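You operate a simulated robot arm through the tools that you are given. There is no shell and no other tool.

The job below is to be done with a simulated two-armed robot. You get a single attempt, and the scene is never put back.

## Task
Stop the hot motor and move it to the finned plate.
Fine: dial to 0, switch off, contact slide out, then open the clamp. Set down upright: green motor.

Only the result counts: the job must be done as asked and must still hold three seconds after the hand-in. Knocking over, shifting, dropping, spilling or breaking anything else fails it.

## Robot
Two 7-joint arms with fingered hands on one trunk that stands fixed in place. Base frame: the origin is at the foot of the trunk, x ahead of it, y to its left, z up; the work surface is at about z = 874. Lengths are in mm, angles in rad, forces in N, time in s.
The left shoulder is at [70, 154, 1172], the right one opposite. With the tool pointing down near the work surface each hand reaches from about 100 to 880 mm from the base axis, measured 20 degrees to its own side. Payload 3.9 kg a hand.
The tool frame of a hand sits at the grasp point between the pads (the TCP): z along the fingers, y along the line on which they close. The tips reach 30 mm beyond it. Largest opening 104 mm; the body of the gripper starts 35 mm behind the TCP. The gripper is a hand of 4 fingers: y runs from the thumb to the fingers, the wrist lies at [-17, -104, -178] in the tool frame, and closing takes about 1.5 s.
Orientation is told as [roll, pitch, yaw] about the base's x, y, z axes, in that order, counted from this pose: with the fingers straight down and the wrist toward the robot, the tool's x, y and z point along [0, 1, 0], [1, 0, 0] and [0, 0, -1] of the base frame.

## Interface
- The arms move only by the tool move_arm. It takes "left_rows", "right_rows" or both (then of equal length, played together; a hand with none holds still); each is a list that holds one entry, the list of rows, each a list of 7 numbers: the shift along the base's x, y, z in mm, then the turn, a rotation vector about the base's x, y, z in rad, then the gripper command, from -1 (shut) to 1 (fully open), values between in proportion. In form: [[[dx, dy, dz, rx, ry, rz, hand], ...]]. A call has 1 to 20 rows; each row shifts and turns the commanded pose from where the row before left it. Rows are played at 5 a second. More than 50 mm and 0.15 rad between two rows, or a gripper value outside its range, and nothing of the call is played. Where a pose cannot be reached the arm comes as near as it can. A force on the tool above 90 N (or 10 N above the force at the start of the call, whichever is more), or a blocked arm, ends the call early, and 0.2 s more pass. The fingers move at their own pace (about 72 mm/s each) and stop on an object; they squeeze with about 24 N. The grip force told is the motor's: it shows also when the fingers shut on nothing. Time passes only in rows, and 0.2 s behind the last, so rows that do not move let the fingers close. It gives the time, the measured TCP pose, the force on the tool (base axes), the opening and the grip force at its end, in the units of the frame above (readings bear some noise), with the torque about the TCP (base axes, N m) and any sound that the robot's microphone picked up.
- Cameras (640 x 400 px; columns grow to the right, rows downward): "scene" is now at [134.7, 13.6, 1400.1]; the picture's right is [0.15, -0.99, 0.00], its down [-0.60, -0.09, -0.80] and it looks along [0.79, 0.12, -0.60] (base axes); focal length 259 px, centre (320, 200). "left" rides on the left gripper at [-66, -90, -126] in its tool frame; the picture's right is [-0.78, -0.30, 0.56], its down [0.57, -0.70, 0.42] and it looks along [0.26, 0.65, 0.71] (tool axes); focal length 275 px, centre (320, 200). "right" rides on the right gripper at [66, -90, -126] in its tool frame; the picture's right is [-0.78, 0.30, -0.56], its down [-0.57, -0.70, 0.42] and it looks along [-0.26, 0.65, 0.71] (tool axes); focal length 275 px, centre (320, 200). There is no depth. A picture from a camera that has moved, and an enlarged one, comes with that camera's place and axes in the base frame and with its lens.
- camera(camera): a new picture of that camera. No time passes.
- move_column(by): slides the trunk up (or, below 0, down) by that many mm; the arms and the scene camera ride with it, the base frame stays. It gives what a move gives, with no picture.
- hand_shape(shape, hand): the hand has 4 fingers and takes this shape, open, in about a second: jaw (thumb against the fingers, like two jaws); tri (thumb and two fingers); tip (a fingertip pinch); poke (one finger out to press); point (the index stretched); flat (the hand flat); cup (the hand cupped); fist (a fist). The gripper value then closes the fingers along that shape, each until it touches; the sizes above hold for jaw. It gives what a move gives, with no picture.
- head_to(pan, tilt): turns the head with the scene camera to pan (to the left, within 1.501 rad either way) and tilt (down, from -0.506 to 1.204), counted from straight ahead of the robot. It gives what a move gives.
- inspect(camera, box): a new picture of the part [left, top, right, bottom] of that camera's present view, enlarged. No time passes.
- finish_job(): hands the job in; it is judged then, once.

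Nothing tells you positions but the pictures and the camera data. Unless the task says otherwise, let go and move clear before handing in.

The tools are called after ">>>" as a command line: name --argument value ..., lists and objects as JSON in quotes. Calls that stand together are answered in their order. move_arm: Moves the arms, as the interface text tells. Its arguments: {"type":"object","properties":{"left_rows":{"type":"array","items":{"type":"array","items":{"type":"array","items":{"type":"number"}}}},"right_rows":{"type":"array","items":{"type":"array","items":{"type":"array","items":{"type":"number"}}}}},"required":[]} The other tools are called the same way: move_column (by) slides the trunk up or down; hand_shape (shape, hand) gives the hand a shape; head_to (pan, tilt) turns the head that bears the scene camera; camera (camera) takes a picture; inspect (camera, box) takes an enlarged picture of a part of a camera's view; finish_job () hands the job in.

At the start:

```text
t: 0.0
left_eef_pos: [433.9, 423.6, 1152.8]
left_tcp_rot: [-0.001, 0.001, 0.0]
left_contact_force: [0.8, 0.0, -0.5]
left_wrist_torque: [-0.01, -0.02, 0.0]
left_grip_width: 103.4
left_finger_force: 0.1
left_shape: jaw
right_eef_pos: [533.4, -120.8, 1166.6]
right_tcp_rot: [0.001, 0.0, -0.001]
right_contact_force: [0.0, 0.8, 0.3]
right_wrist_torque: [0.0, -0.03, 0.01]
right_grip_width: 103.4
right_finger_force: 0.0
right_shape: jaw
trunk travel left (down, up): [-625.0, 315.0]
head pan, tilt: [0.148, 0.649]
```

scene: 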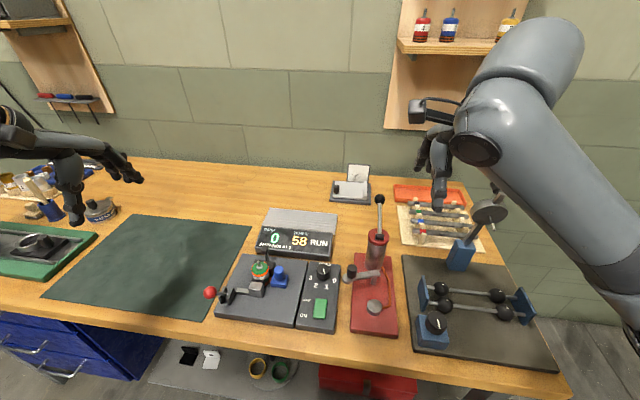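
right: 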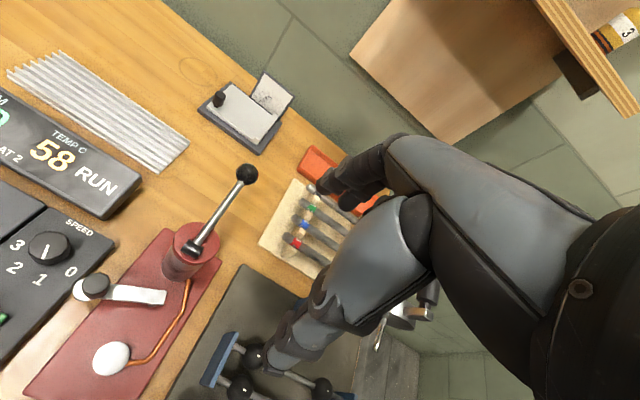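
left: 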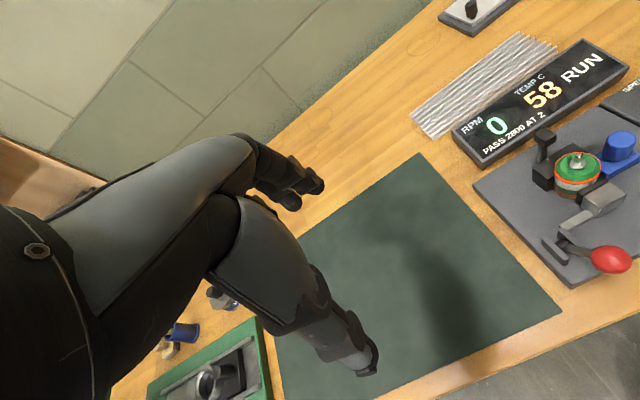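

I see a test bench with a green motor in a clamp, a blue contact slide, a speed dial, a green switch, a display, and a finned plate behind the display. I'll enlarge these first.

>>> inspect --camera "scene" --box '[200, 200, 360, 340]'

>>> inspect --camera "left" --box '[400, 20, 640, 300]'

>>> inspect --camera "right" --box '[0, 40, 200, 400]'

```text
2.86 times, centred on (280, 270) of scene
camera zoom: at [134.7, 13.6, 1400.1], right [0.15, -0.99, 0.0], down [-0.6, -0.09, -0.8], along [0.79, 0.12, -0.6], focal length 740 px, centre (434, 0)
```

zoom: 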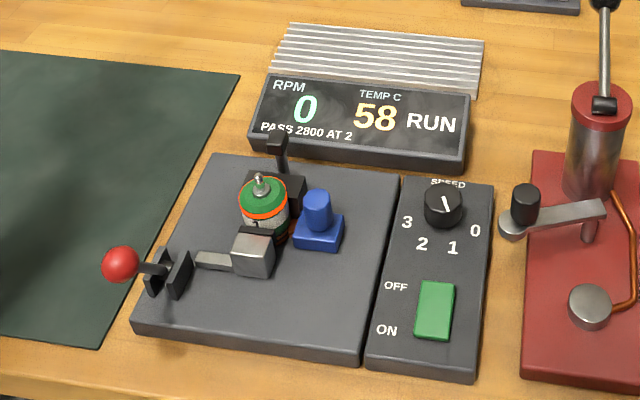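

```text
1.43 times, centred on (520, 160) of left
camera zoom: at [345.1, 357.4, 1279.5], right [-0.3, -0.78, -0.56], down [-0.7, 0.57, -0.42], along [0.65, 0.26, -0.71], focal length 393 px, centre (34, 257)
```

zoom: 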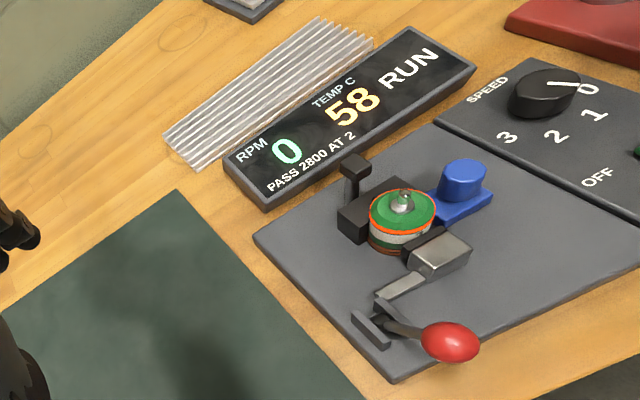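

```text
1.11 times, centred on (100, 220) of right
camera zoom: at [444.2, -54.3, 1293.0], right [0.3, -0.78, 0.56], down [-0.7, -0.57, -0.42], along [0.65, -0.26, -0.71], focal length 306 px, centre (564, 178)
```

zoom: 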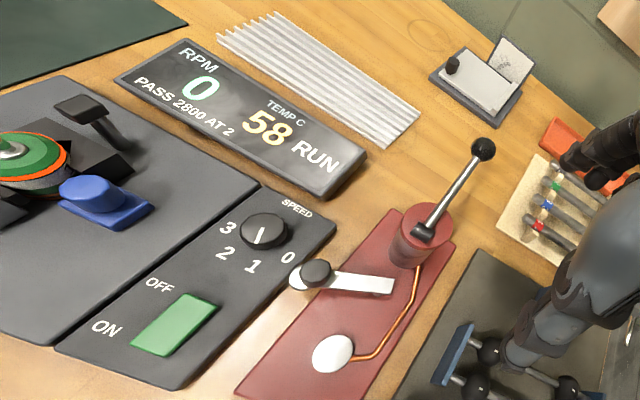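

The pictures show RPM 0 with the state still RUN. I need the dial pointer, the switch, the clamp lever and the slide up close.

>>> inspect --camera "scene" --box '[290, 250, 350, 335]'

>>> inspect --camera "scene" --box '[200, 235, 300, 330]'

>>> inspect --camera "right" --box '[0, 200, 120, 400]'

>>> inspect --camera "left" --box '[500, 100, 640, 200]'

>>> inspect --camera "scene" --box '[240, 195, 350, 265]'

```text
4.71 times, centred on (320, 292) of scene
camera zoom: at [134.7, 13.6, 1400.1], right [0.15, -0.99, 0.0], down [-0.6, -0.09, -0.8], along [0.79, 0.12, -0.6], focal length 1218 px, centre (320, -235)
```

zoom: 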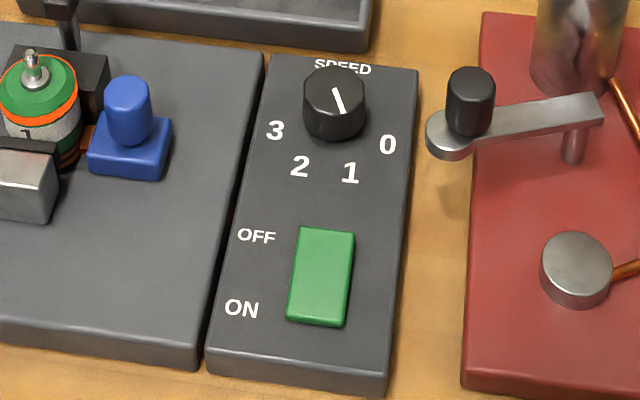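

```text
4.21 times, centred on (250, 282) of scene
camera zoom: at [134.7, 13.6, 1400.1], right [0.15, -0.99, 0.0], down [-0.6, -0.09, -0.8], along [0.79, 0.12, -0.6], focal length 1090 px, centre (615, -147)
```

zoom: 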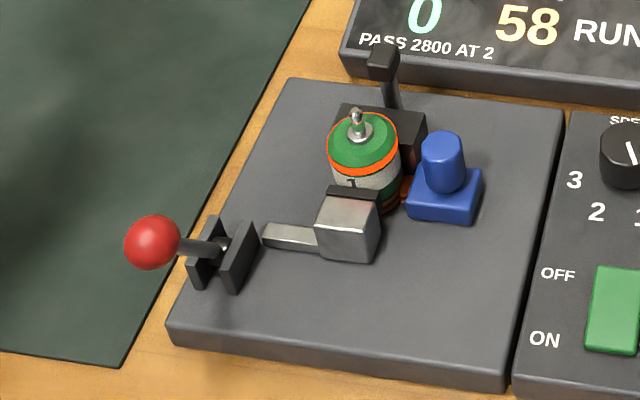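

```text
2.00 times, centred on (60, 300) of right
camera zoom: at [444.2, -54.3, 1293.0], right [0.3, -0.78, 0.56], down [-0.7, -0.57, -0.42], along [0.65, -0.26, -0.71], focal length 551 px, centre (840, 0)
```

zoom: 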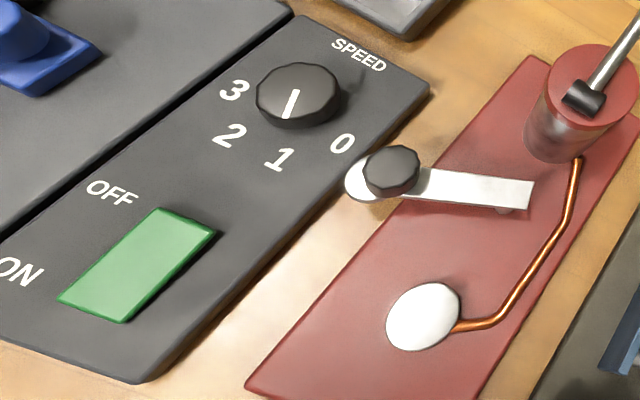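

```text
4.00 times, centred on (570, 150) of left
camera zoom: at [345.1, 357.4, 1279.5], right [-0.3, -0.78, -0.56], down [-0.7, 0.57, -0.42], along [0.65, 0.26, -0.71], focal length 1101 px, centre (-680, 400)
```

zoom: 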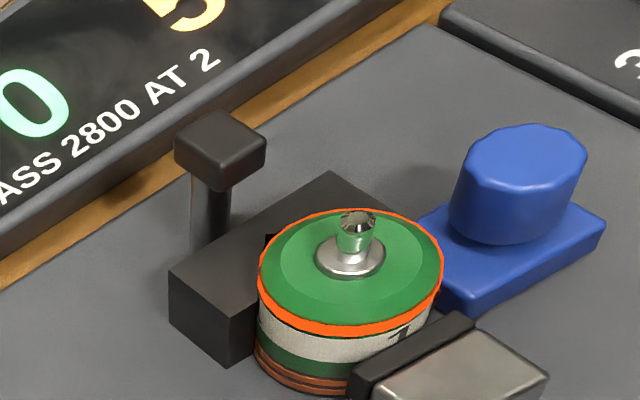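

```text
5.71 times, centred on (295, 230) of scene
camera zoom: at [134.7, 13.6, 1400.1], right [0.15, -0.99, 0.0], down [-0.6, -0.09, -0.8], along [0.79, 0.12, -0.6], focal length 1479 px, centre (463, 29)
```

zoom: 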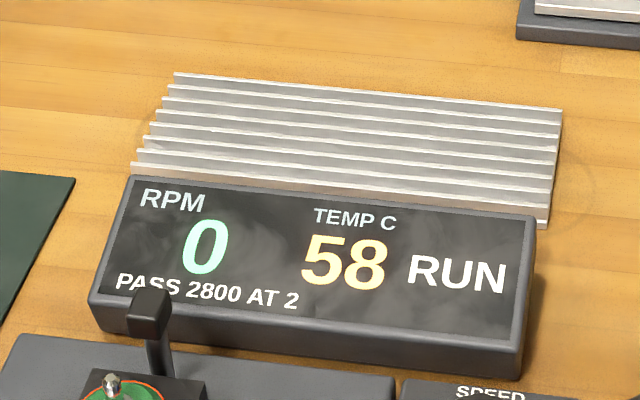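

Both wrist cameras give sharp enlargements, so I'll study the clamp lever and the slide more closely from where they are.

>>> inspect --camera "left" --box '[530, 180, 640, 290]'

>>> inspect --camera "left" --box '[520, 120, 640, 200]'

>>> inspect --camera "scene" --box '[205, 275, 265, 315]'

>>> inspect --camera "scene" --box '[250, 250, 300, 300]'

```text
3.64 times, centred on (585, 235) of left
camera zoom: at [345.1, 357.4, 1279.5], right [-0.3, -0.78, -0.56], down [-0.7, 0.57, -0.42], along [0.65, 0.26, -0.71], focal length 1001 px, centre (-644, 73)
```

zoom: 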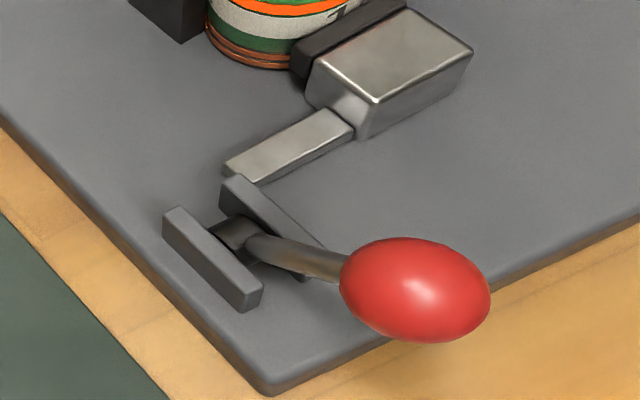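

```text
5.00 times, centred on (580, 160) of left
camera zoom: at [345.1, 357.4, 1279.5], right [-0.3, -0.78, -0.56], down [-0.7, 0.57, -0.42], along [0.65, 0.26, -0.71], focal length 1376 px, centre (-980, 400)
```

zoom: 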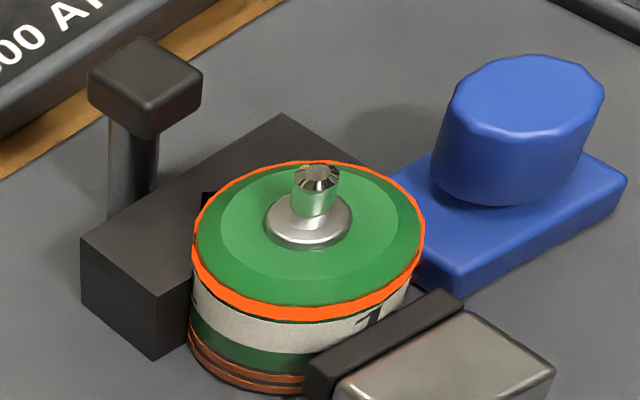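

```text
10.00 times, centred on (235, 295) of scene
camera zoom: at [134.7, 13.6, 1400.1], right [0.15, -0.99, 0.0], down [-0.6, -0.09, -0.8], along [0.79, 0.12, -0.6], focal length 2588 px, centre (1170, -750)
```

zoom: 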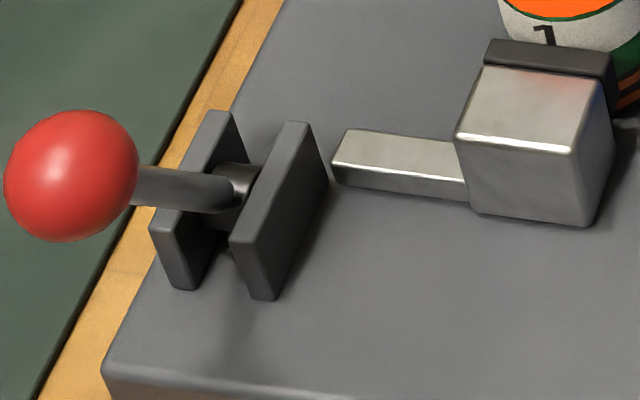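

```text
8.00 times, centred on (275, 275) of scene
camera zoom: at [134.7, 13.6, 1400.1], right [0.15, -0.99, 0.0], down [-0.6, -0.09, -0.8], along [0.79, 0.12, -0.6], focal length 2071 px, centre (680, -400)
```

zoom: 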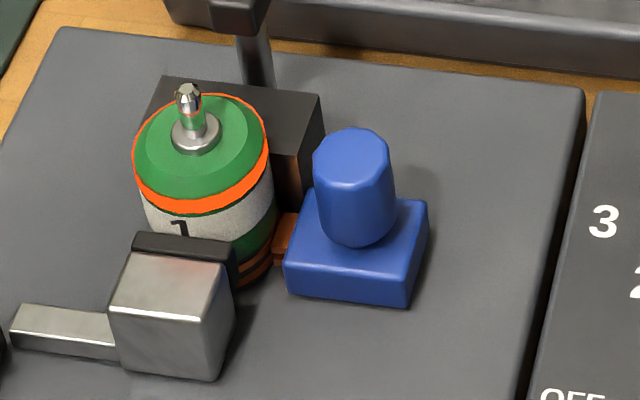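

Now I'll check what the hands look like in their present shape before choosing a grip.

>>> inspect --camera "scene" --box '[380, 80, 520, 220]'

>>> inspect --camera "left" --box '[160, 100, 420, 400]'

>>> hand_shape --hand "right" --shape "tri"

>>> hand_shape --hand "left" --shape "tip"

>>> camera --camera "right"

>>> camera --camera "left"

>>> camera --camera "scene"

```text
2.86 times, centred on (450, 150) of scene
camera zoom: at [134.7, 13.6, 1400.1], right [0.15, -0.99, 0.0], down [-0.6, -0.09, -0.8], along [0.79, 0.12, -0.6], focal length 740 px, centre (-51, 343)
```

zoom: 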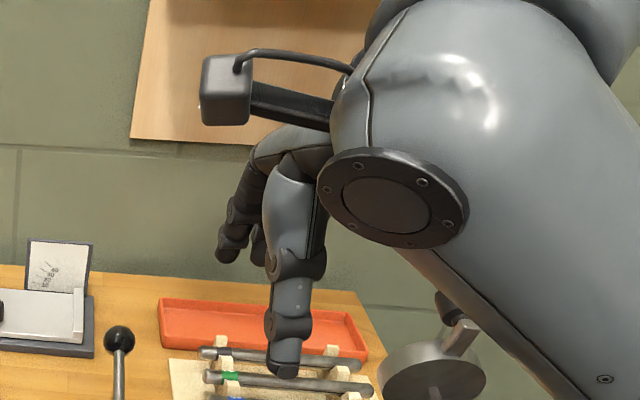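

```text
1.33 times, centred on (290, 250) of left
camera zoom: at [345.1, 357.4, 1279.5], right [-0.3, -0.78, -0.56], down [-0.7, 0.57, -0.42], along [0.65, 0.26, -0.71], focal length 367 px, centre (360, 133)
```

zoom: 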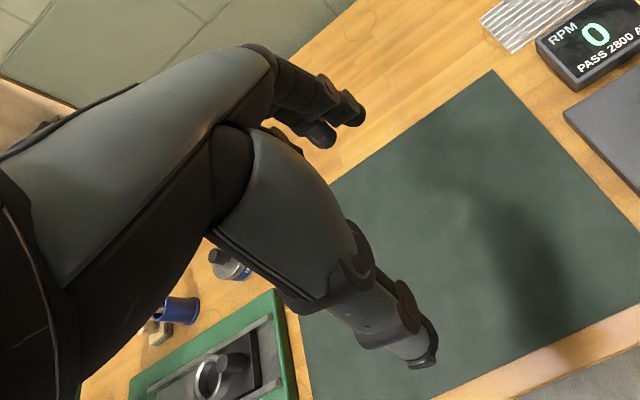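

```text
t: 0.9
left_eef_pos: [433.7, 422.6, 1154.4]
left_tcp_rot: [0.001, 0.0, 0.001]
left_contact_force: [-0.3, 0.1, -0.5]
left_wrist_torque: [-0.01, -0.02, 0.03]
left_grip_width: 103.3
left_finger_force: 0.1
left_shape: jaw
right_eef_pos: [533.5, -120.4, 1166.0]
right_tcp_rot: [0.0, 0.001, -0.001]
right_contact_force: [-0.5, -0.3, -0.1]
right_wrist_torque: [0.02, -0.01, -0.04]
right_grip_width: 103.5
right_finger_force: 0.0
right_shape: tri
trunk travel left (down, up): [-625.0, 315.0]
head pan, tilt: [0.148, 0.649]
```

```text
t: 1.8
left_eef_pos: [434.0, 423.6, 1154.2]
left_tcp_rot: [-0.002, -0.001, 0.0]
left_contact_force: [0.7, 0.4, 0.5]
left_wrist_torque: [0.01, 0.01, 0.0]
left_grip_width: 103.9
left_finger_force: 0.1
left_shape: tip
right_eef_pos: [534.1, -120.8, 1167.3]
right_tcp_rot: [-0.001, 0.0, 0.0]
right_contact_force: [0.1, 0.6, -0.1]
right_wrist_torque: [-0.03, -0.03, -0.01]
right_grip_width: 103.8
right_finger_force: 0.0
right_shape: tri
trunk travel left (down, up): [-625.0, 315.0]
head pan, tilt: [0.148, 0.649]
```

```text
taken
camera right: at [444.2, -54.3, 1293.0], right [0.3, -0.78, 0.56], down [-0.7, -0.57, -0.42], along [0.65, -0.26, -0.71], focal length 275 px, centre (320, 200)
```

right: 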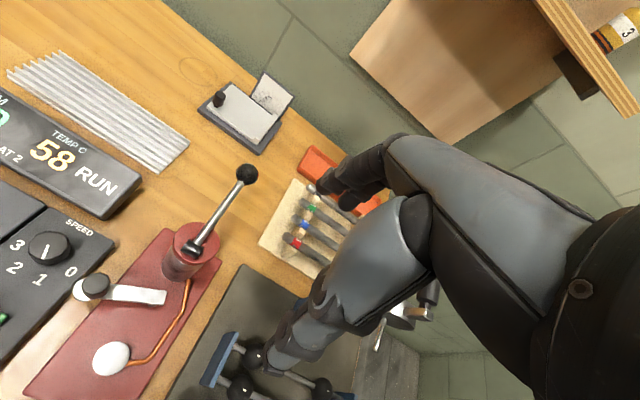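

```text
taken
camera left: at [345.1, 357.4, 1279.5], right [-0.3, -0.78, -0.56], down [-0.7, 0.57, -0.42], along [0.65, 0.26, -0.71], focal length 275 px, centre (320, 200)
```

left: 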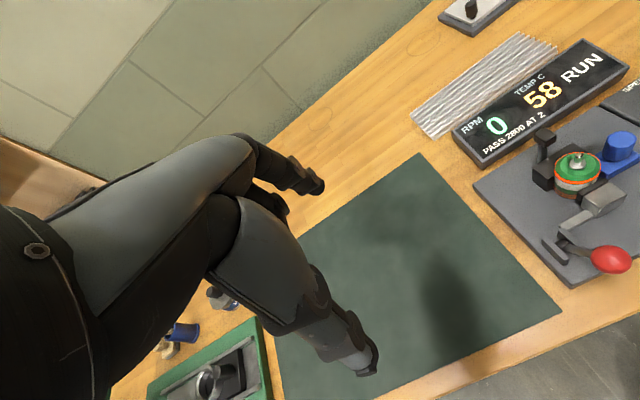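

```text
taken
camera scene: at [134.8, 13.6, 1400.1], right [0.15, -0.99, 0.0], down [-0.6, -0.09, -0.8], along [0.79, 0.12, -0.6], focal length 259 px, centre (320, 200)
```

scene: 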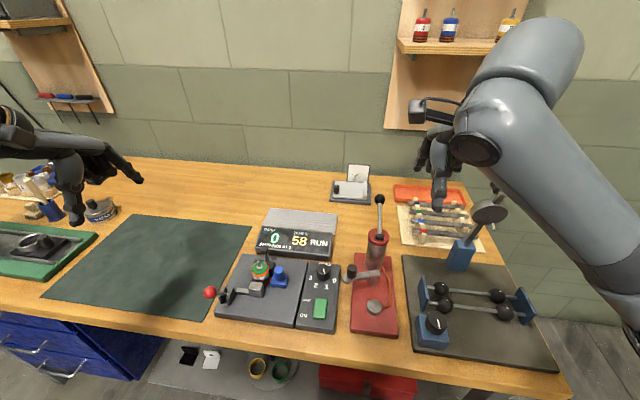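

The tip shape leaves only thumb and index out, which suits the small dial. I'll set the right hand to tip, close it part-way in the air and see where the fingertips meet.

>>> hand_shape --hand "right" --shape "tip"

>>> move_arm --right_rows '[[[0, 0, 0, 0, 0, 0, -0.4], [0, 0, 0, 0, 0, 0, -0.4], [0, 0, 0, 0, 0, 0, -0.4], [0, 0, 0, 0, 0, 0, -0.4], [0, 0, 0, 0, 0, 0, -0.4]]]'

>>> camera --camera "right"

>>> inspect --camera "scene" --box '[380, 80, 520, 220]'

```text
t: 2.7
left_eef_pos: [433.9, 424.6, 1153.6]
left_tcp_rot: [0.001, 0.001, -0.001]
left_contact_force: [0.4, 0.2, -0.2]
left_wrist_torque: [0.01, 0.01, 0.02]
left_grip_width: 103.7
left_finger_force: 0.2
left_shape: tip
right_eef_pos: [534.5, -121.8, 1166.4]
right_tcp_rot: [-0.001, -0.001, 0.002]
right_contact_force: [0.1, 0.2, -0.3]
right_wrist_torque: [0.01, -0.01, 0.02]
right_grip_width: 103.6
right_finger_force: 0.1
right_shape: tip
trunk travel left (down, up): [-625.0, 315.0]
head pan, tilt: [0.148, 0.649]
```

```text
t: 3.9
left_eef_pos: [435.6, 423.4, 1153.6]
left_tcp_rot: [0.001, 0.001, 0.0]
left_contact_force: [-0.3, -0.9, -0.6]
left_wrist_torque: [0.02, 0.01, -0.04]
left_grip_width: 103.9
left_finger_force: 0.1
left_shape: tip
right_eef_pos: [532.8, -121.0, 1167.2]
right_tcp_rot: [0.0, 0.0, 0.0]
right_contact_force: [-0.4, 0.5, 0.6]
right_wrist_torque: [-0.02, -0.01, 0.0]
right_grip_width: 31.8
right_finger_force: 0.0
right_shape: tip
trunk travel left (down, up): [-625.0, 315.0]
head pan, tilt: [0.148, 0.649]
```

```text
taken
camera right: at [444.2, -54.3, 1293.0], right [0.3, -0.78, 0.56], down [-0.7, -0.57, -0.42], along [0.65, -0.26, -0.71], focal length 275 px, centre (320, 200)
```

right: 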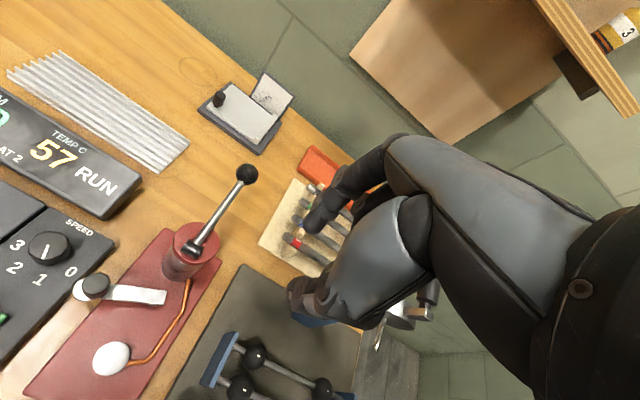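

```text
2.86 times, centred on (450, 150) of scene
camera zoom: at [134.7, 13.6, 1400.1], right [0.15, -0.99, 0.0], down [-0.6, -0.09, -0.8], along [0.79, 0.12, -0.6], focal length 740 px, centre (-51, 343)
```

zoom: 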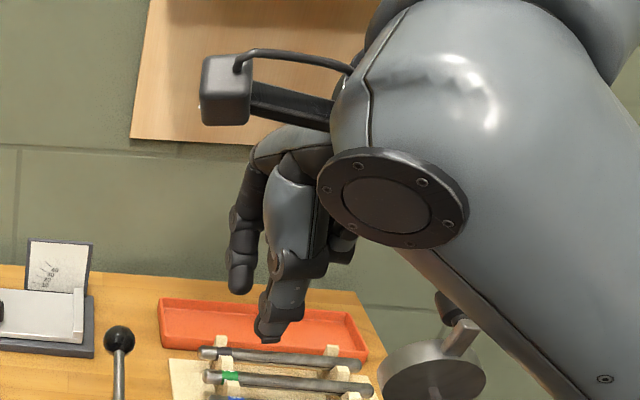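

The fingertips meet about 30 mm below the TCP, as stated. I take the dial to be at about (513, 63, top z 906), pointing at 1, so it must turn about 0.86 rad counter-clockwise to reach 0. I'll bring the left hand in tip shape above it, since that keeps clear of the black knob on the red press.

>>> move_arm --left_rows '[[[9.9, -45.1, 0, 0, 0, -0.054, 0.15], [9.9, -45.1, 0, 0, 0, -0.054, 0.15], [9.9, -45.1, 0, 0, 0, -0.054, 0.15], [9.9, -45.1, 0, 0, 0, -0.054, 0.15], [9.9, -45.1, 0, 0, 0, -0.054, 0.15], [9.9, -45.1, 0, 0, 0, -0.054, 0.15], [9.9, -45.1, 0, 0, 0, -0.054, 0.15], [9.9, -45.1, 0, 0, 0, -0.054, 0.15], [0, 0, -40, 0, 0, 0, 0.15], [0, 0, -40, 0, 0, 0, 0.15], [0, 0, -40, 0, 0, 0, 0.15], [0, 0, -33, 0, 0, 0, 0.15], [0, 0, 0, 0, 0, 0, 0.15]]]'

>>> camera --camera "left"

>>> camera --camera "scene"

>>> camera --camera "right"

```text
t: 6.7
left_eef_pos: [512.0, 63.6, 1001.3]
left_tcp_rot: [0.0, -0.001, -0.43]
left_contact_force: [0.2, -1.1, -0.2]
left_wrist_torque: [-0.03, -0.04, 0.0]
left_grip_width: 60.3
left_finger_force: 0.0
left_shape: tip
right_eef_pos: [532.2, -122.4, 1166.8]
right_tcp_rot: [0.002, 0.0, 0.0]
right_contact_force: [-0.1, -0.2, -0.8]
right_wrist_torque: [0.01, 0.0, -0.01]
right_grip_width: 31.4
right_finger_force: 0.0
right_shape: tip
trunk travel left (down, up): [-625.0, 315.0]
head pan, tilt: [0.148, 0.649]
```

```text
taken
camera left: at [404.2, 40.5, 1126.1], right [-0.59, -0.58, -0.56], down [-0.4, 0.81, -0.42], along [0.7, -0.03, -0.71], focal length 275 px, centre (320, 200)
```

left: 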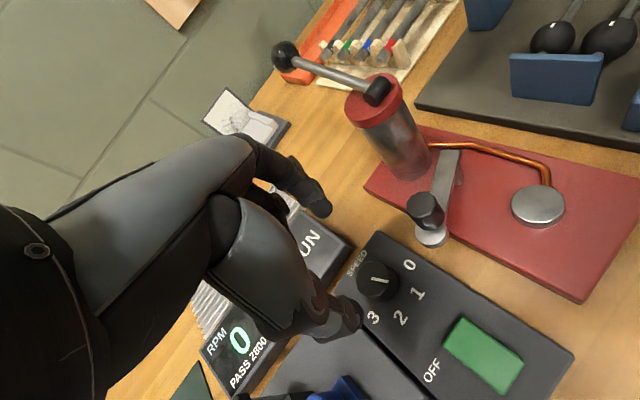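

```text
taken
camera scene: at [134.8, 13.0, 1400.1], right [0.15, -0.99, 0.0], down [-0.6, -0.09, -0.8], along [0.79, 0.12, -0.6], focal length 259 px, centre (320, 200)
```

scene: 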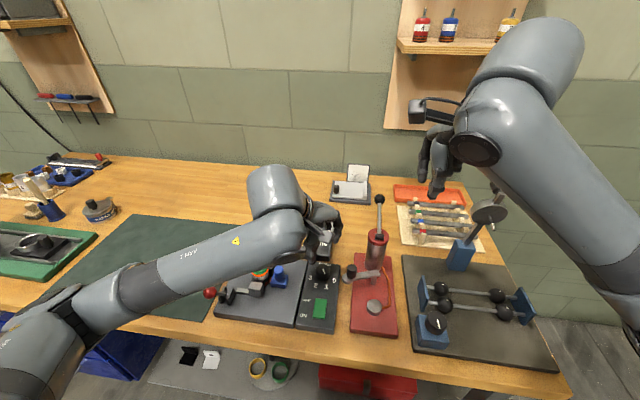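

```text
taken
camera right: at [444.3, -54.9, 1292.9], right [0.3, -0.78, 0.56], down [-0.7, -0.57, -0.42], along [0.65, -0.26, -0.71], focal length 275 px, centre (320, 200)
```

right: 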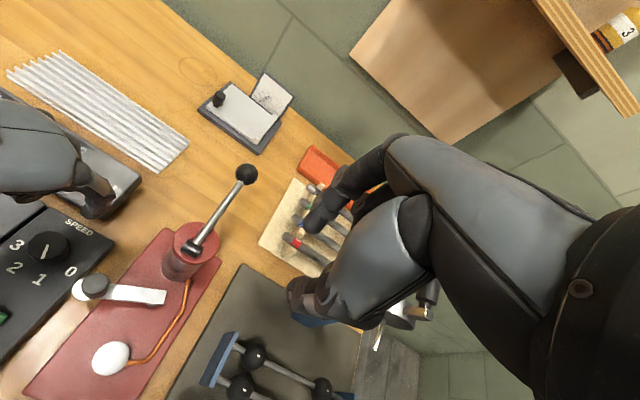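

The hand is above the dial area. I'll zoom in to fix the dial's position and pointer before going down.

>>> inspect --camera "left" --box '[340, 230, 440, 340]'

>>> inspect --camera "right" --box '[0, 200, 120, 290]'

>>> inspect --camera "scene" --box '[280, 200, 360, 340]'

```text
3.64 times, centred on (390, 285) of left
camera zoom: at [404.2, 40.5, 1126.1], right [-0.59, -0.58, -0.56], down [-0.4, 0.81, -0.42], along [0.7, -0.03, -0.71], focal length 1001 px, centre (66, -109)
```

zoom: 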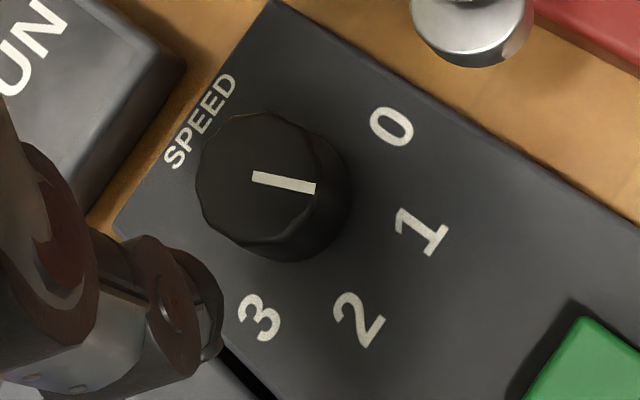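

```text
4.44 times, centred on (60, 245) of right
camera zoom: at [444.3, -54.9, 1292.9], right [0.3, -0.78, 0.56], down [-0.7, -0.57, -0.42], along [0.65, -0.26, -0.71], focal length 1224 px, centre (1476, 0)
```

zoom: 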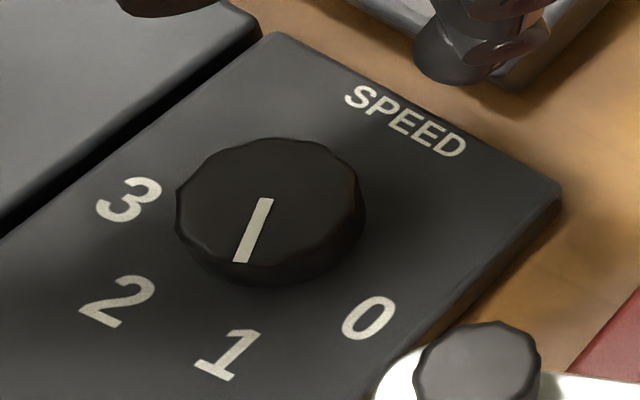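

```text
2.86 times, centred on (320, 270) of scene
camera zoom: at [134.8, 13.0, 1400.1], right [0.15, -0.99, 0.0], down [-0.6, -0.09, -0.8], along [0.79, 0.12, -0.6], focal length 740 px, centre (320, 0)
```

zoom: 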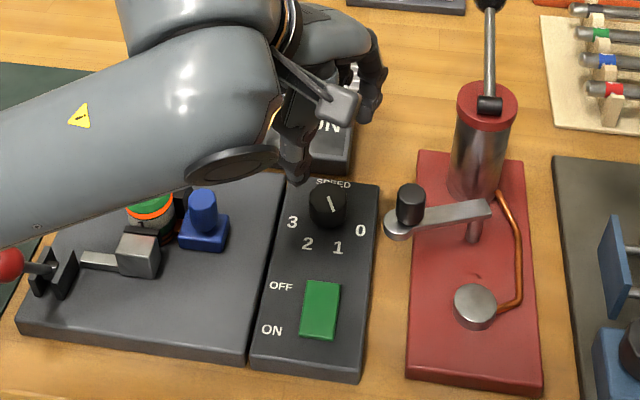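

Dial axis is at about (514, 63) with its top at z≈907. I'll lower the fingertips to straddle it, stopping just above the panel, and check.

>>> move_arm --left_rows '[[[1.5, 0, -20, 0, 0, 0, 0.15], [0, 0, -20, 0, 0, 0, 0.15], [0, 0, -15, 0, 0, 0, 0.15], [0, 0, -12, 0, 0, 0, 0.15], [0, 0, -9, 0, 0, 0, 0.15], [0, 0, 0, 0, 0, 0, 0.15]]]'

>>> camera --camera "left"

>>> inspect --camera "right" --box '[0, 150, 160, 310]'

>>> inspect --camera "scene" --box '[280, 220, 360, 320]'

```text
t: 8.1
left_eef_pos: [514.1, 63.3, 924.4]
left_tcp_rot: [-0.001, 0.0, -0.43]
left_contact_force: [0.4, -0.5, -0.7]
left_wrist_torque: [0.01, -0.01, -0.01]
left_grip_width: 60.2
left_finger_force: 0.1
left_shape: tip
right_eef_pos: [532.6, -121.0, 1167.5]
right_tcp_rot: [0.0, -0.002, 0.0]
right_contact_force: [-0.1, -0.5, 0.2]
right_wrist_torque: [-0.05, -0.01, -0.04]
right_grip_width: 31.5
right_finger_force: 0.0
right_shape: tip
trunk travel left (down, up): [-625.0, 315.0]
head pan, tilt: [0.148, 0.649]
```

```text
taken
camera left: at [405.9, 41.2, 1050.1], right [-0.59, -0.58, -0.56], down [-0.4, 0.81, -0.42], along [0.7, -0.03, -0.71], focal length 275 px, centre (320, 200)
```

left: 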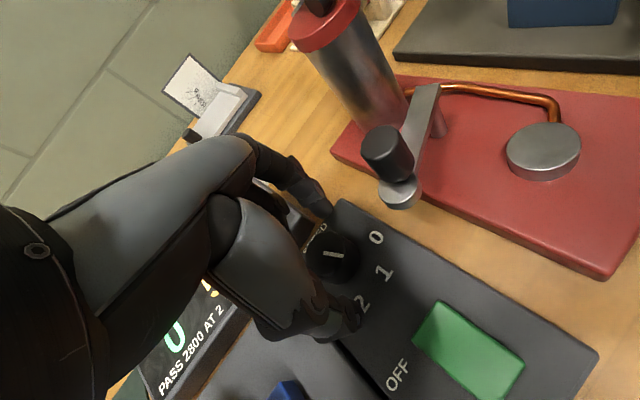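

```text
2.50 times, centred on (80, 230) of right
camera zoom: at [444.2, -54.4, 1293.0], right [0.3, -0.78, 0.56], down [-0.7, -0.57, -0.42], along [0.65, -0.26, -0.71], focal length 688 px, centre (920, 125)
```

zoom: 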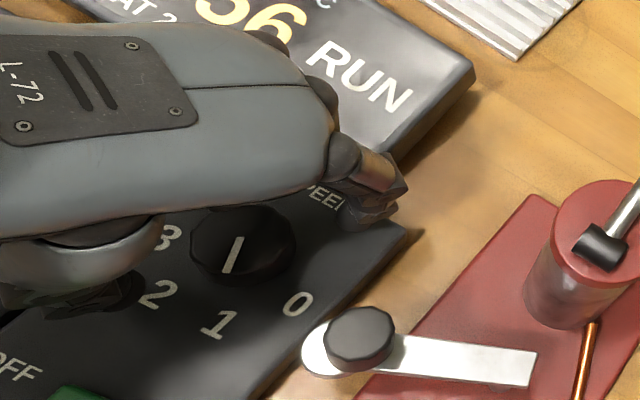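

```text
4.00 times, centred on (320, 270) of scene
camera zoom: at [134.8, 13.5, 1400.1], right [0.15, -0.99, 0.0], down [-0.6, -0.09, -0.8], along [0.79, 0.12, -0.6], focal length 1035 px, centre (320, -80)
```

zoom: 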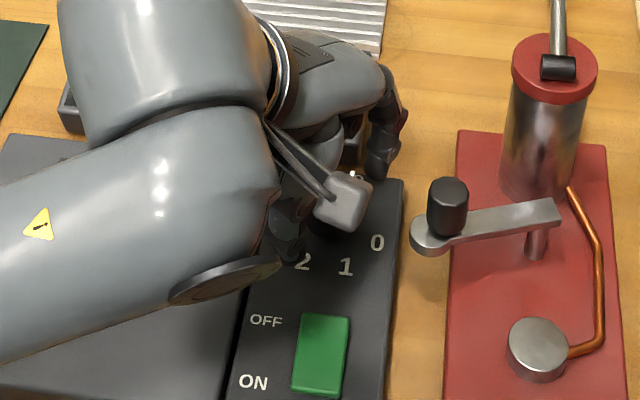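

The thumb and index straddle the dial. I'll lower 3 mm and close on it.

>>> move_arm --left_rows '[[[0, 0, -3, 0, 0, 0, 0.15], [0, 0, 0, 0, 0, 0, -0.3], [0, 0, 0, 0, 0, 0, -0.6], [0, 0, 0, 0, 0, 0, -0.6], [0, 0, 0, 0, 0, 0, -0.6], [0, 0, 0, 0, 0, 0, -0.6]]]'

>>> inspect --camera "left" --box '[240, 170, 440, 370]'

>>> inspect --camera "right" --box '[0, 150, 160, 310]'

```text
t: 9.5
left_eef_pos: [513.8, 62.7, 923.6]
left_tcp_rot: [0.0, 0.002, -0.432]
left_contact_force: [-3.2, -2.5, -2.9]
left_wrist_torque: [-0.08, 0.03, 0.0]
left_grip_width: 24.2
left_finger_force: 23.5
left_shape: tip
right_eef_pos: [533.5, -120.5, 1166.6]
right_tcp_rot: [0.0, 0.0, 0.0]
right_contact_force: [0.5, 0.8, -0.7]
right_wrist_torque: [0.02, 0.02, -0.02]
right_grip_width: 31.6
right_finger_force: 0.1
right_shape: tip
trunk travel left (down, up): [-625.0, 315.0]
head pan, tilt: [0.148, 0.649]
```

```text
2.00 times, centred on (340, 270) of left
camera zoom: at [405.6, 40.0, 1047.7], right [-0.59, -0.58, -0.56], down [-0.4, 0.81, -0.42], along [0.7, -0.03, -0.71], focal length 551 px, centre (280, 60)
```

zoom: 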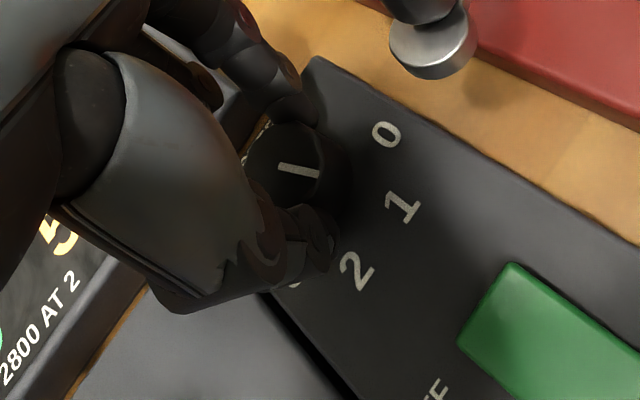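

```text
2.50 times, centred on (80, 230) of right
camera zoom: at [443.8, -55.1, 1293.0], right [0.3, -0.78, 0.56], down [-0.7, -0.57, -0.42], along [0.65, -0.26, -0.71], focal length 688 px, centre (920, 125)
```

zoom: 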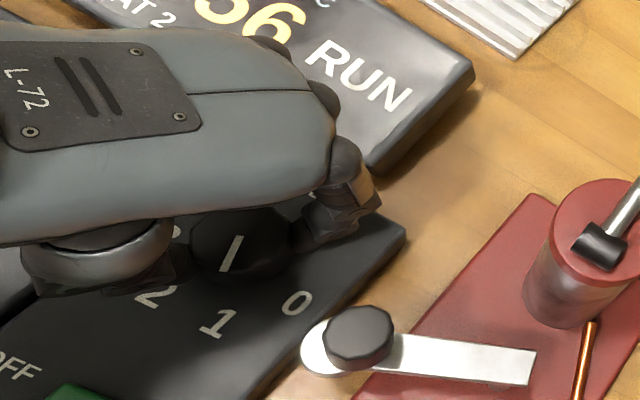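

The dial is gripped. I turn it counter-clockwise toward 0 in small steps.

>>> move_arm --left_rows '[[[0, 0, 0, 0, 0, 0.08, -0.6], [0, 0, 0, 0, 0, 0.08, -0.6], [0, 0, 0, 0, 0, 0.08, -0.6], [0, 0, 0, 0, 0, 0.08, -0.6], [0, 0, 0, 0, 0, 0, -0.6]]]'

>>> inspect --camera "left" --box '[240, 170, 440, 370]'

>>> inspect --camera "right" --box '[0, 150, 160, 310]'

```text
t: 10.7
left_eef_pos: [513.7, 62.0, 922.8]
left_tcp_rot: [0.002, -0.001, -0.11]
left_contact_force: [-6.2, -2.9, -1.2]
left_wrist_torque: [-0.05, 0.11, 0.0]
left_grip_width: 23.5
left_finger_force: 23.9
left_shape: tip
right_eef_pos: [533.7, -121.8, 1168.2]
right_tcp_rot: [0.0, 0.001, 0.0]
right_contact_force: [-0.8, -0.7, 0.0]
right_wrist_torque: [0.0, -0.03, -0.04]
right_grip_width: 31.6
right_finger_force: 0.1
right_shape: tip
trunk travel left (down, up): [-625.0, 315.0]
head pan, tilt: [0.148, 0.649]
```

```text
2.00 times, centred on (340, 270) of left
camera zoom: at [418.3, 6.3, 1047.4], right [-0.38, -0.74, -0.56], down [-0.63, 0.65, -0.42], along [0.67, 0.19, -0.71], focal length 551 px, centre (280, 60)
```

zoom: 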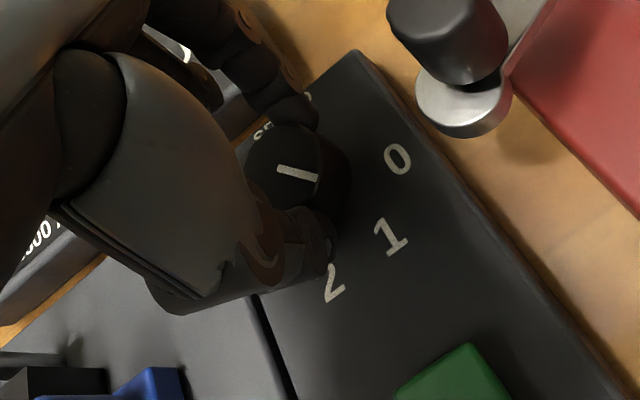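

```text
2.50 times, centred on (80, 230) of right
camera zoom: at [443.0, -54.9, 1293.4], right [0.3, -0.78, 0.56], down [-0.7, -0.57, -0.43], along [0.65, -0.26, -0.71], focal length 688 px, centre (920, 125)
```

zoom: 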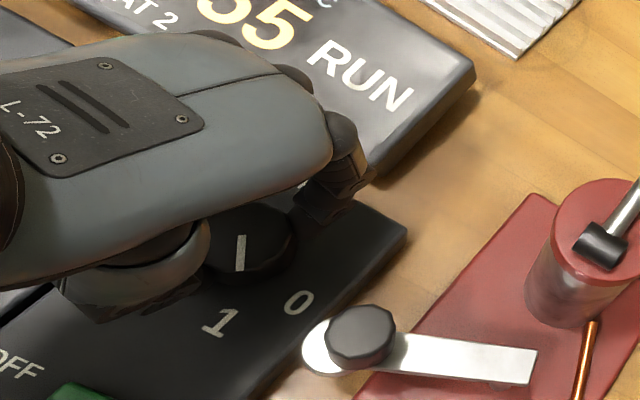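

The dial follows the hand. Continuing toward 0.

>>> move_arm --left_rows '[[[0, 0, 0, 0, 0, 0.08, -0.6], [0, 0, 0, 0, 0, 0.08, -0.6], [0, 0, 0, 0, 0, 0.08, -0.6], [0, 0, 0, 0, 0, 0.08, -0.6], [0, 0, 0, 0, 0, 0.08, -0.6], [0, 0, 0, 0, 0, 0.08, -0.6], [0, 0, 0, 0, 0, 0, -0.6]]]'

>>> inspect --camera "left" --box '[240, 170, 440, 370]'

>>> inspect --camera "right" --box '[0, 150, 160, 310]'

```text
t: 12.3
left_eef_pos: [514.5, 61.5, 922.5]
left_tcp_rot: [-0.002, 0.002, 0.368]
left_contact_force: [-5.4, -4.0, 0.4]
left_wrist_torque: [-0.09, 0.13, 0.03]
left_grip_width: 23.8
left_finger_force: 24.2
left_shape: tip
right_eef_pos: [532.4, -121.3, 1167.0]
right_tcp_rot: [0.0, 0.0, 0.0]
right_contact_force: [0.5, -1.0, 0.1]
right_wrist_torque: [0.0, 0.01, 0.01]
right_grip_width: 31.2
right_finger_force: 0.1
right_shape: tip
trunk travel left (down, up): [-625.0, 315.0]
head pan, tilt: [0.148, 0.649]
```

```text
2.00 times, centred on (340, 270) of left
camera zoom: at [454.9, -32.1, 1047.3], right [0.0, -0.83, -0.56], down [-0.86, 0.28, -0.43], along [0.51, 0.48, -0.71], focal length 551 px, centre (280, 60)
```

zoom: 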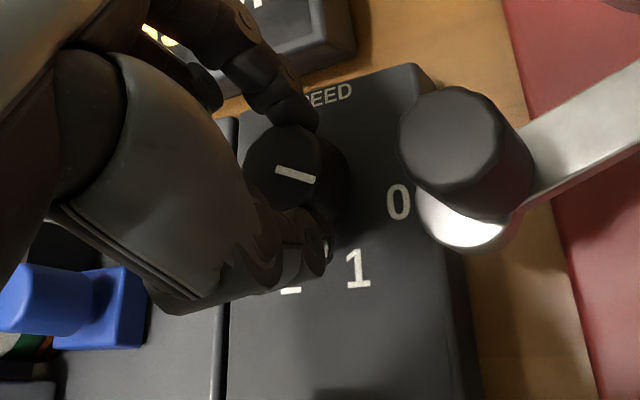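

```text
2.50 times, centred on (80, 230) of right
camera zoom: at [443.2, -55.2, 1293.3], right [0.3, -0.78, 0.56], down [-0.7, -0.57, -0.43], along [0.65, -0.26, -0.71], focal length 688 px, centre (920, 125)
```

zoom: 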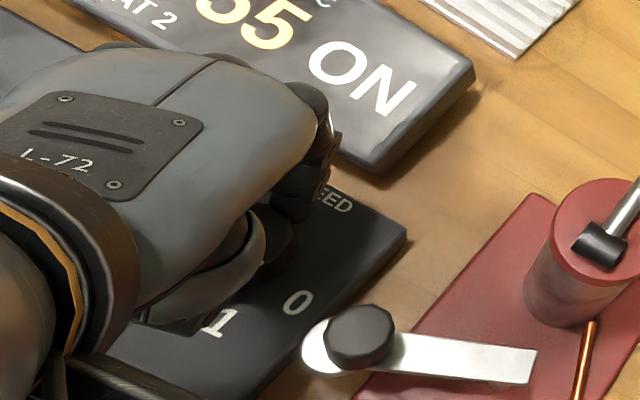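

The display changed from RUN to ON, so the dial is at or near 0. I'll nudge a touch further toward the mark and watch the torque.

>>> move_arm --left_rows '[[[0, 0, 0, 0, 0, 0.03, -0.6], [0, 0, 0, 0, 0, 0, -0.6]]]'

>>> inspect --camera "left" --box '[290, 210, 390, 310]'

```text
t: 12.9
left_eef_pos: [514.2, 62.4, 921.8]
left_tcp_rot: [0.002, 0.001, 0.398]
left_contact_force: [-3.6, -3.7, -0.8]
left_wrist_torque: [-0.1, 0.09, -0.04]
left_grip_width: 24.0
left_finger_force: 23.9
left_shape: tip
right_eef_pos: [532.6, -121.0, 1168.1]
right_tcp_rot: [0.0, 0.002, 0.002]
right_contact_force: [-0.5, 0.8, -0.2]
right_wrist_torque: [-0.03, -0.02, 0.01]
right_grip_width: 31.8
right_finger_force: 0.1
right_shape: tip
trunk travel left (down, up): [-625.0, 315.0]
head pan, tilt: [0.148, 0.649]
```

```text
4.00 times, centred on (340, 260) of left
camera zoom: at [457.6, -33.9, 1047.3], right [0.03, -0.83, -0.56], down [-0.87, 0.26, -0.42], along [0.5, 0.5, -0.71], focal length 1101 px, centre (240, -40)
```

zoom: 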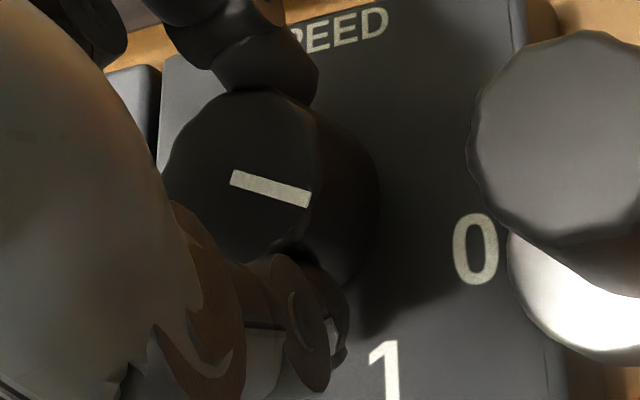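

The pointer lines up with 0. I'll release, lift straight up and check it with a clear view.

>>> move_arm --left_rows '[[[0, 0, 0, 0, 0, 0, 0.1], [0, 0, 0, 0, 0, 0, 0.1], [0, 0, 0, 0, 0, 0, 0.1], [0, 0, 10, 0, 0, 0, 0.1], [0, 0, 20, 0, 0, 0, 0.1], [0, 0, 30, 0, 0, 0, 0.1], [-30, 0, 20, 0, 0, -0.1, 0.1], [-40, 0, 0, 0, 0, -0.1, 0.1], [-30, 0, 0, 0, 0, -0.1, 0.1], [0, 0, 0, 0, 0, -0.1, 0.1], [0, 0, 0, 0, 0, 0, 0.1]]]'

>>> camera --camera "left"

>>> inspect --camera "right" --box '[0, 50, 160, 310]'

>>> inspect --camera "scene" --box '[240, 200, 360, 340]'

```text
t: 15.3
left_eef_pos: [416.8, 72.7, 997.7]
left_tcp_rot: [0.044, -0.009, 0.006]
left_contact_force: [-0.6, -0.8, -0.7]
left_wrist_torque: [0.0, 0.01, -0.01]
left_grip_width: 56.9
left_finger_force: 0.1
left_shape: tip
right_eef_pos: [532.8, -120.6, 1166.4]
right_tcp_rot: [0.001, -0.001, 0.0]
right_contact_force: [0.0, 0.2, 0.0]
right_wrist_torque: [-0.01, -0.01, 0.03]
right_grip_width: 31.6
right_finger_force: 0.0
right_shape: tip
trunk travel left (down, up): [-625.0, 315.0]
head pan, tilt: [0.148, 0.649]
```

```text
taken
camera left: at [327.8, 1.1, 1119.4], right [-0.29, -0.75, -0.59], down [-0.7, 0.59, -0.41], along [0.65, 0.3, -0.7], focal length 275 px, centre (320, 200)
```

left: 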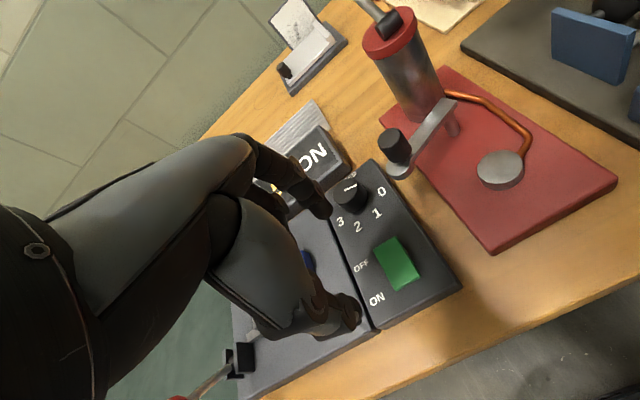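

```text
1.54 times, centred on (80, 180) of right
camera zoom: at [444.1, -54.6, 1293.0], right [0.3, -0.78, 0.56], down [-0.7, -0.57, -0.42], along [0.65, -0.26, -0.71], focal length 424 px, centre (689, 231)
```

zoom: 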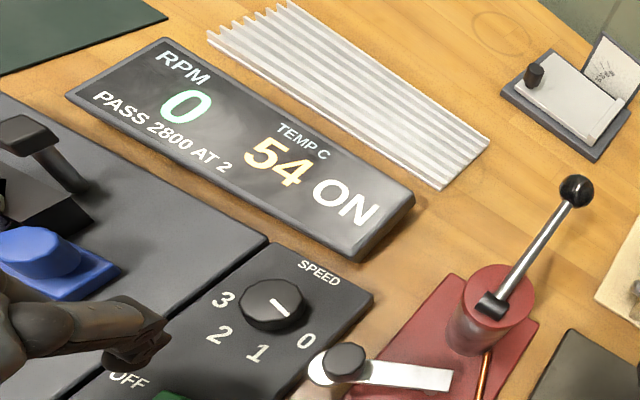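

```text
2.86 times, centred on (300, 270) of scene
camera zoom: at [134.6, 13.3, 1400.1], right [0.15, -0.99, 0.0], down [-0.6, -0.09, -0.8], along [0.79, 0.12, -0.6], focal length 740 px, centre (377, 0)
```

zoom: 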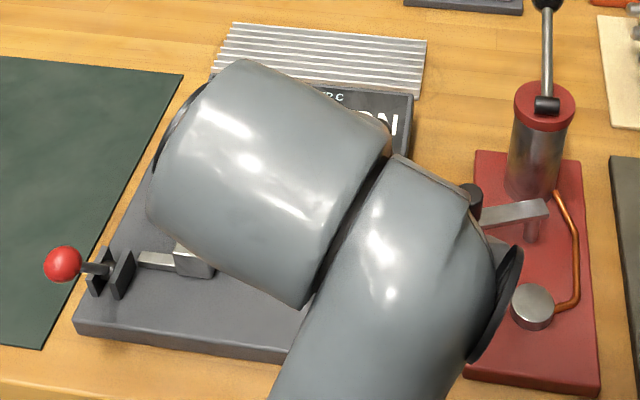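

The dial sits at 0 and the display reads ON. Next is the green rocker switch; I'll look at it closely.

>>> inspect --camera "left" --box '[320, 160, 480, 320]'

>>> inspect --camera "right" --box '[0, 200, 110, 350]'

```text
2.50 times, centred on (400, 240) of left
camera zoom: at [327.8, 1.1, 1119.4], right [-0.29, -0.75, -0.59], down [-0.7, 0.59, -0.41], along [0.65, 0.3, -0.7], focal length 688 px, centre (120, 100)
```

zoom: 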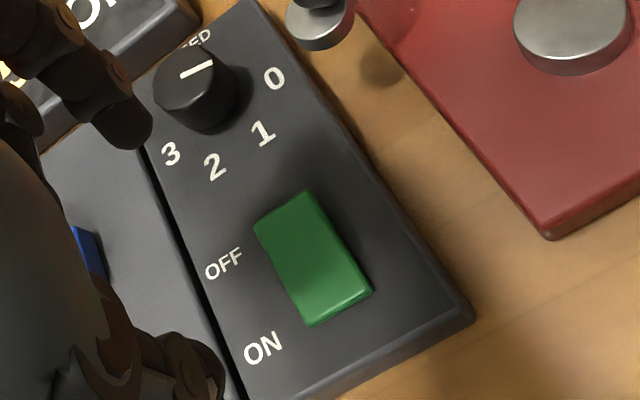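

```text
2.67 times, centred on (55, 275) of right
camera zoom: at [444.1, -54.6, 1293.0], right [0.3, -0.78, 0.56], down [-0.7, -0.57, -0.42], along [0.65, -0.26, -0.71], focal length 734 px, centre (1027, 0)
```

zoom: 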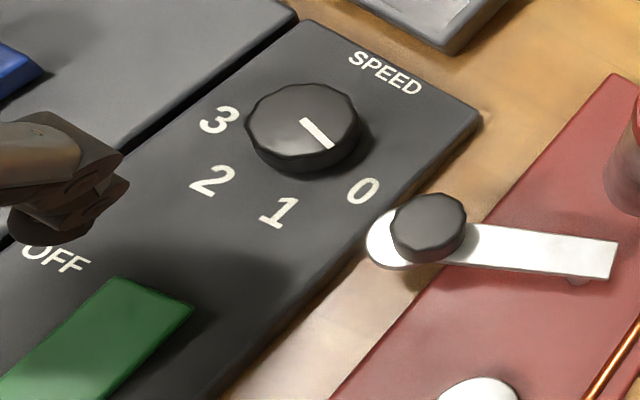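

The pointer lines up with 0 from both views. Now I'll close the fingertips and bring them over the OFF end of the rocker, with the wrist turned to a more natural angle.

>>> move_arm --left_rows '[[[7, 0, 0, 0, 0, -0.12, -1], [7, 0, 0, 0, 0, -0.12, -1], [7, 0, 0, 0, 0, -0.12, -1], [6, -2, 0, 0, 0, -0.12, -1], [0, -2, 0, 0, 0, -0.12, -1], [0, 0, 0, 0, 0, 0, -1], [0, 0, 0, 0, 0, 0, -1], [0, 0, 0, 0, 0, 0, -1]]]'

>>> camera --camera "left"

>>> inspect --camera "right" --box '[0, 200, 160, 400]'

```text
t: 17.1
left_eef_pos: [442.4, 64.6, 996.7]
left_tcp_rot: [0.015, 0.021, -0.593]
left_contact_force: [-0.5, 0.1, 1.4]
left_wrist_torque: [0.0, 0.0, -0.01]
left_grip_width: 0.0
left_finger_force: 24.1
left_shape: tip
right_eef_pos: [534.1, -121.8, 1168.3]
right_tcp_rot: [0.001, -0.001, -0.001]
right_contact_force: [0.1, -0.1, 1.3]
right_wrist_torque: [-0.01, 0.01, 0.0]
right_grip_width: 31.3
right_finger_force: 0.0
right_shape: tip
trunk travel left (down, up): [-625.0, 315.0]
head pan, tilt: [0.148, 0.649]
```

```text
taken
camera left: at [332.1, 57.7, 1121.8], right [-0.69, -0.46, -0.56], down [-0.26, 0.88, -0.4], along [0.68, -0.13, -0.72], focal length 275 px, centre (320, 200)
```

left: 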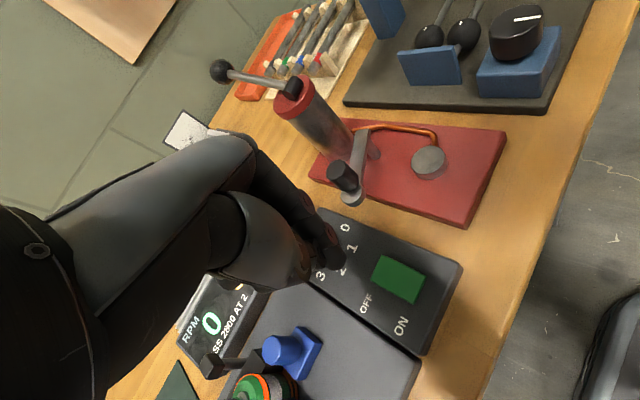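

```text
2.00 times, centred on (80, 300) of right
camera zoom: at [444.2, -54.6, 1292.9], right [0.3, -0.78, 0.56], down [-0.7, -0.57, -0.42], along [0.65, -0.26, -0.71], focal length 551 px, centre (800, 0)
```

zoom: 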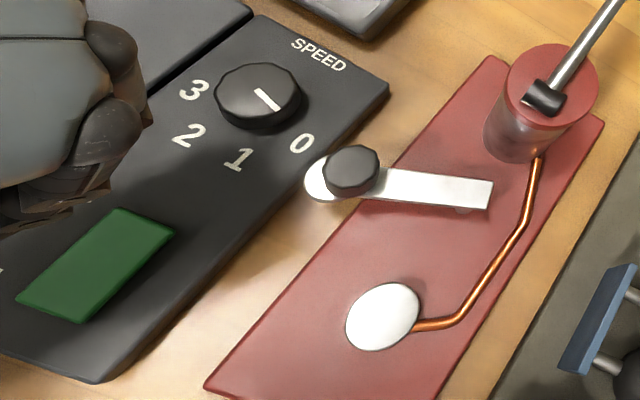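

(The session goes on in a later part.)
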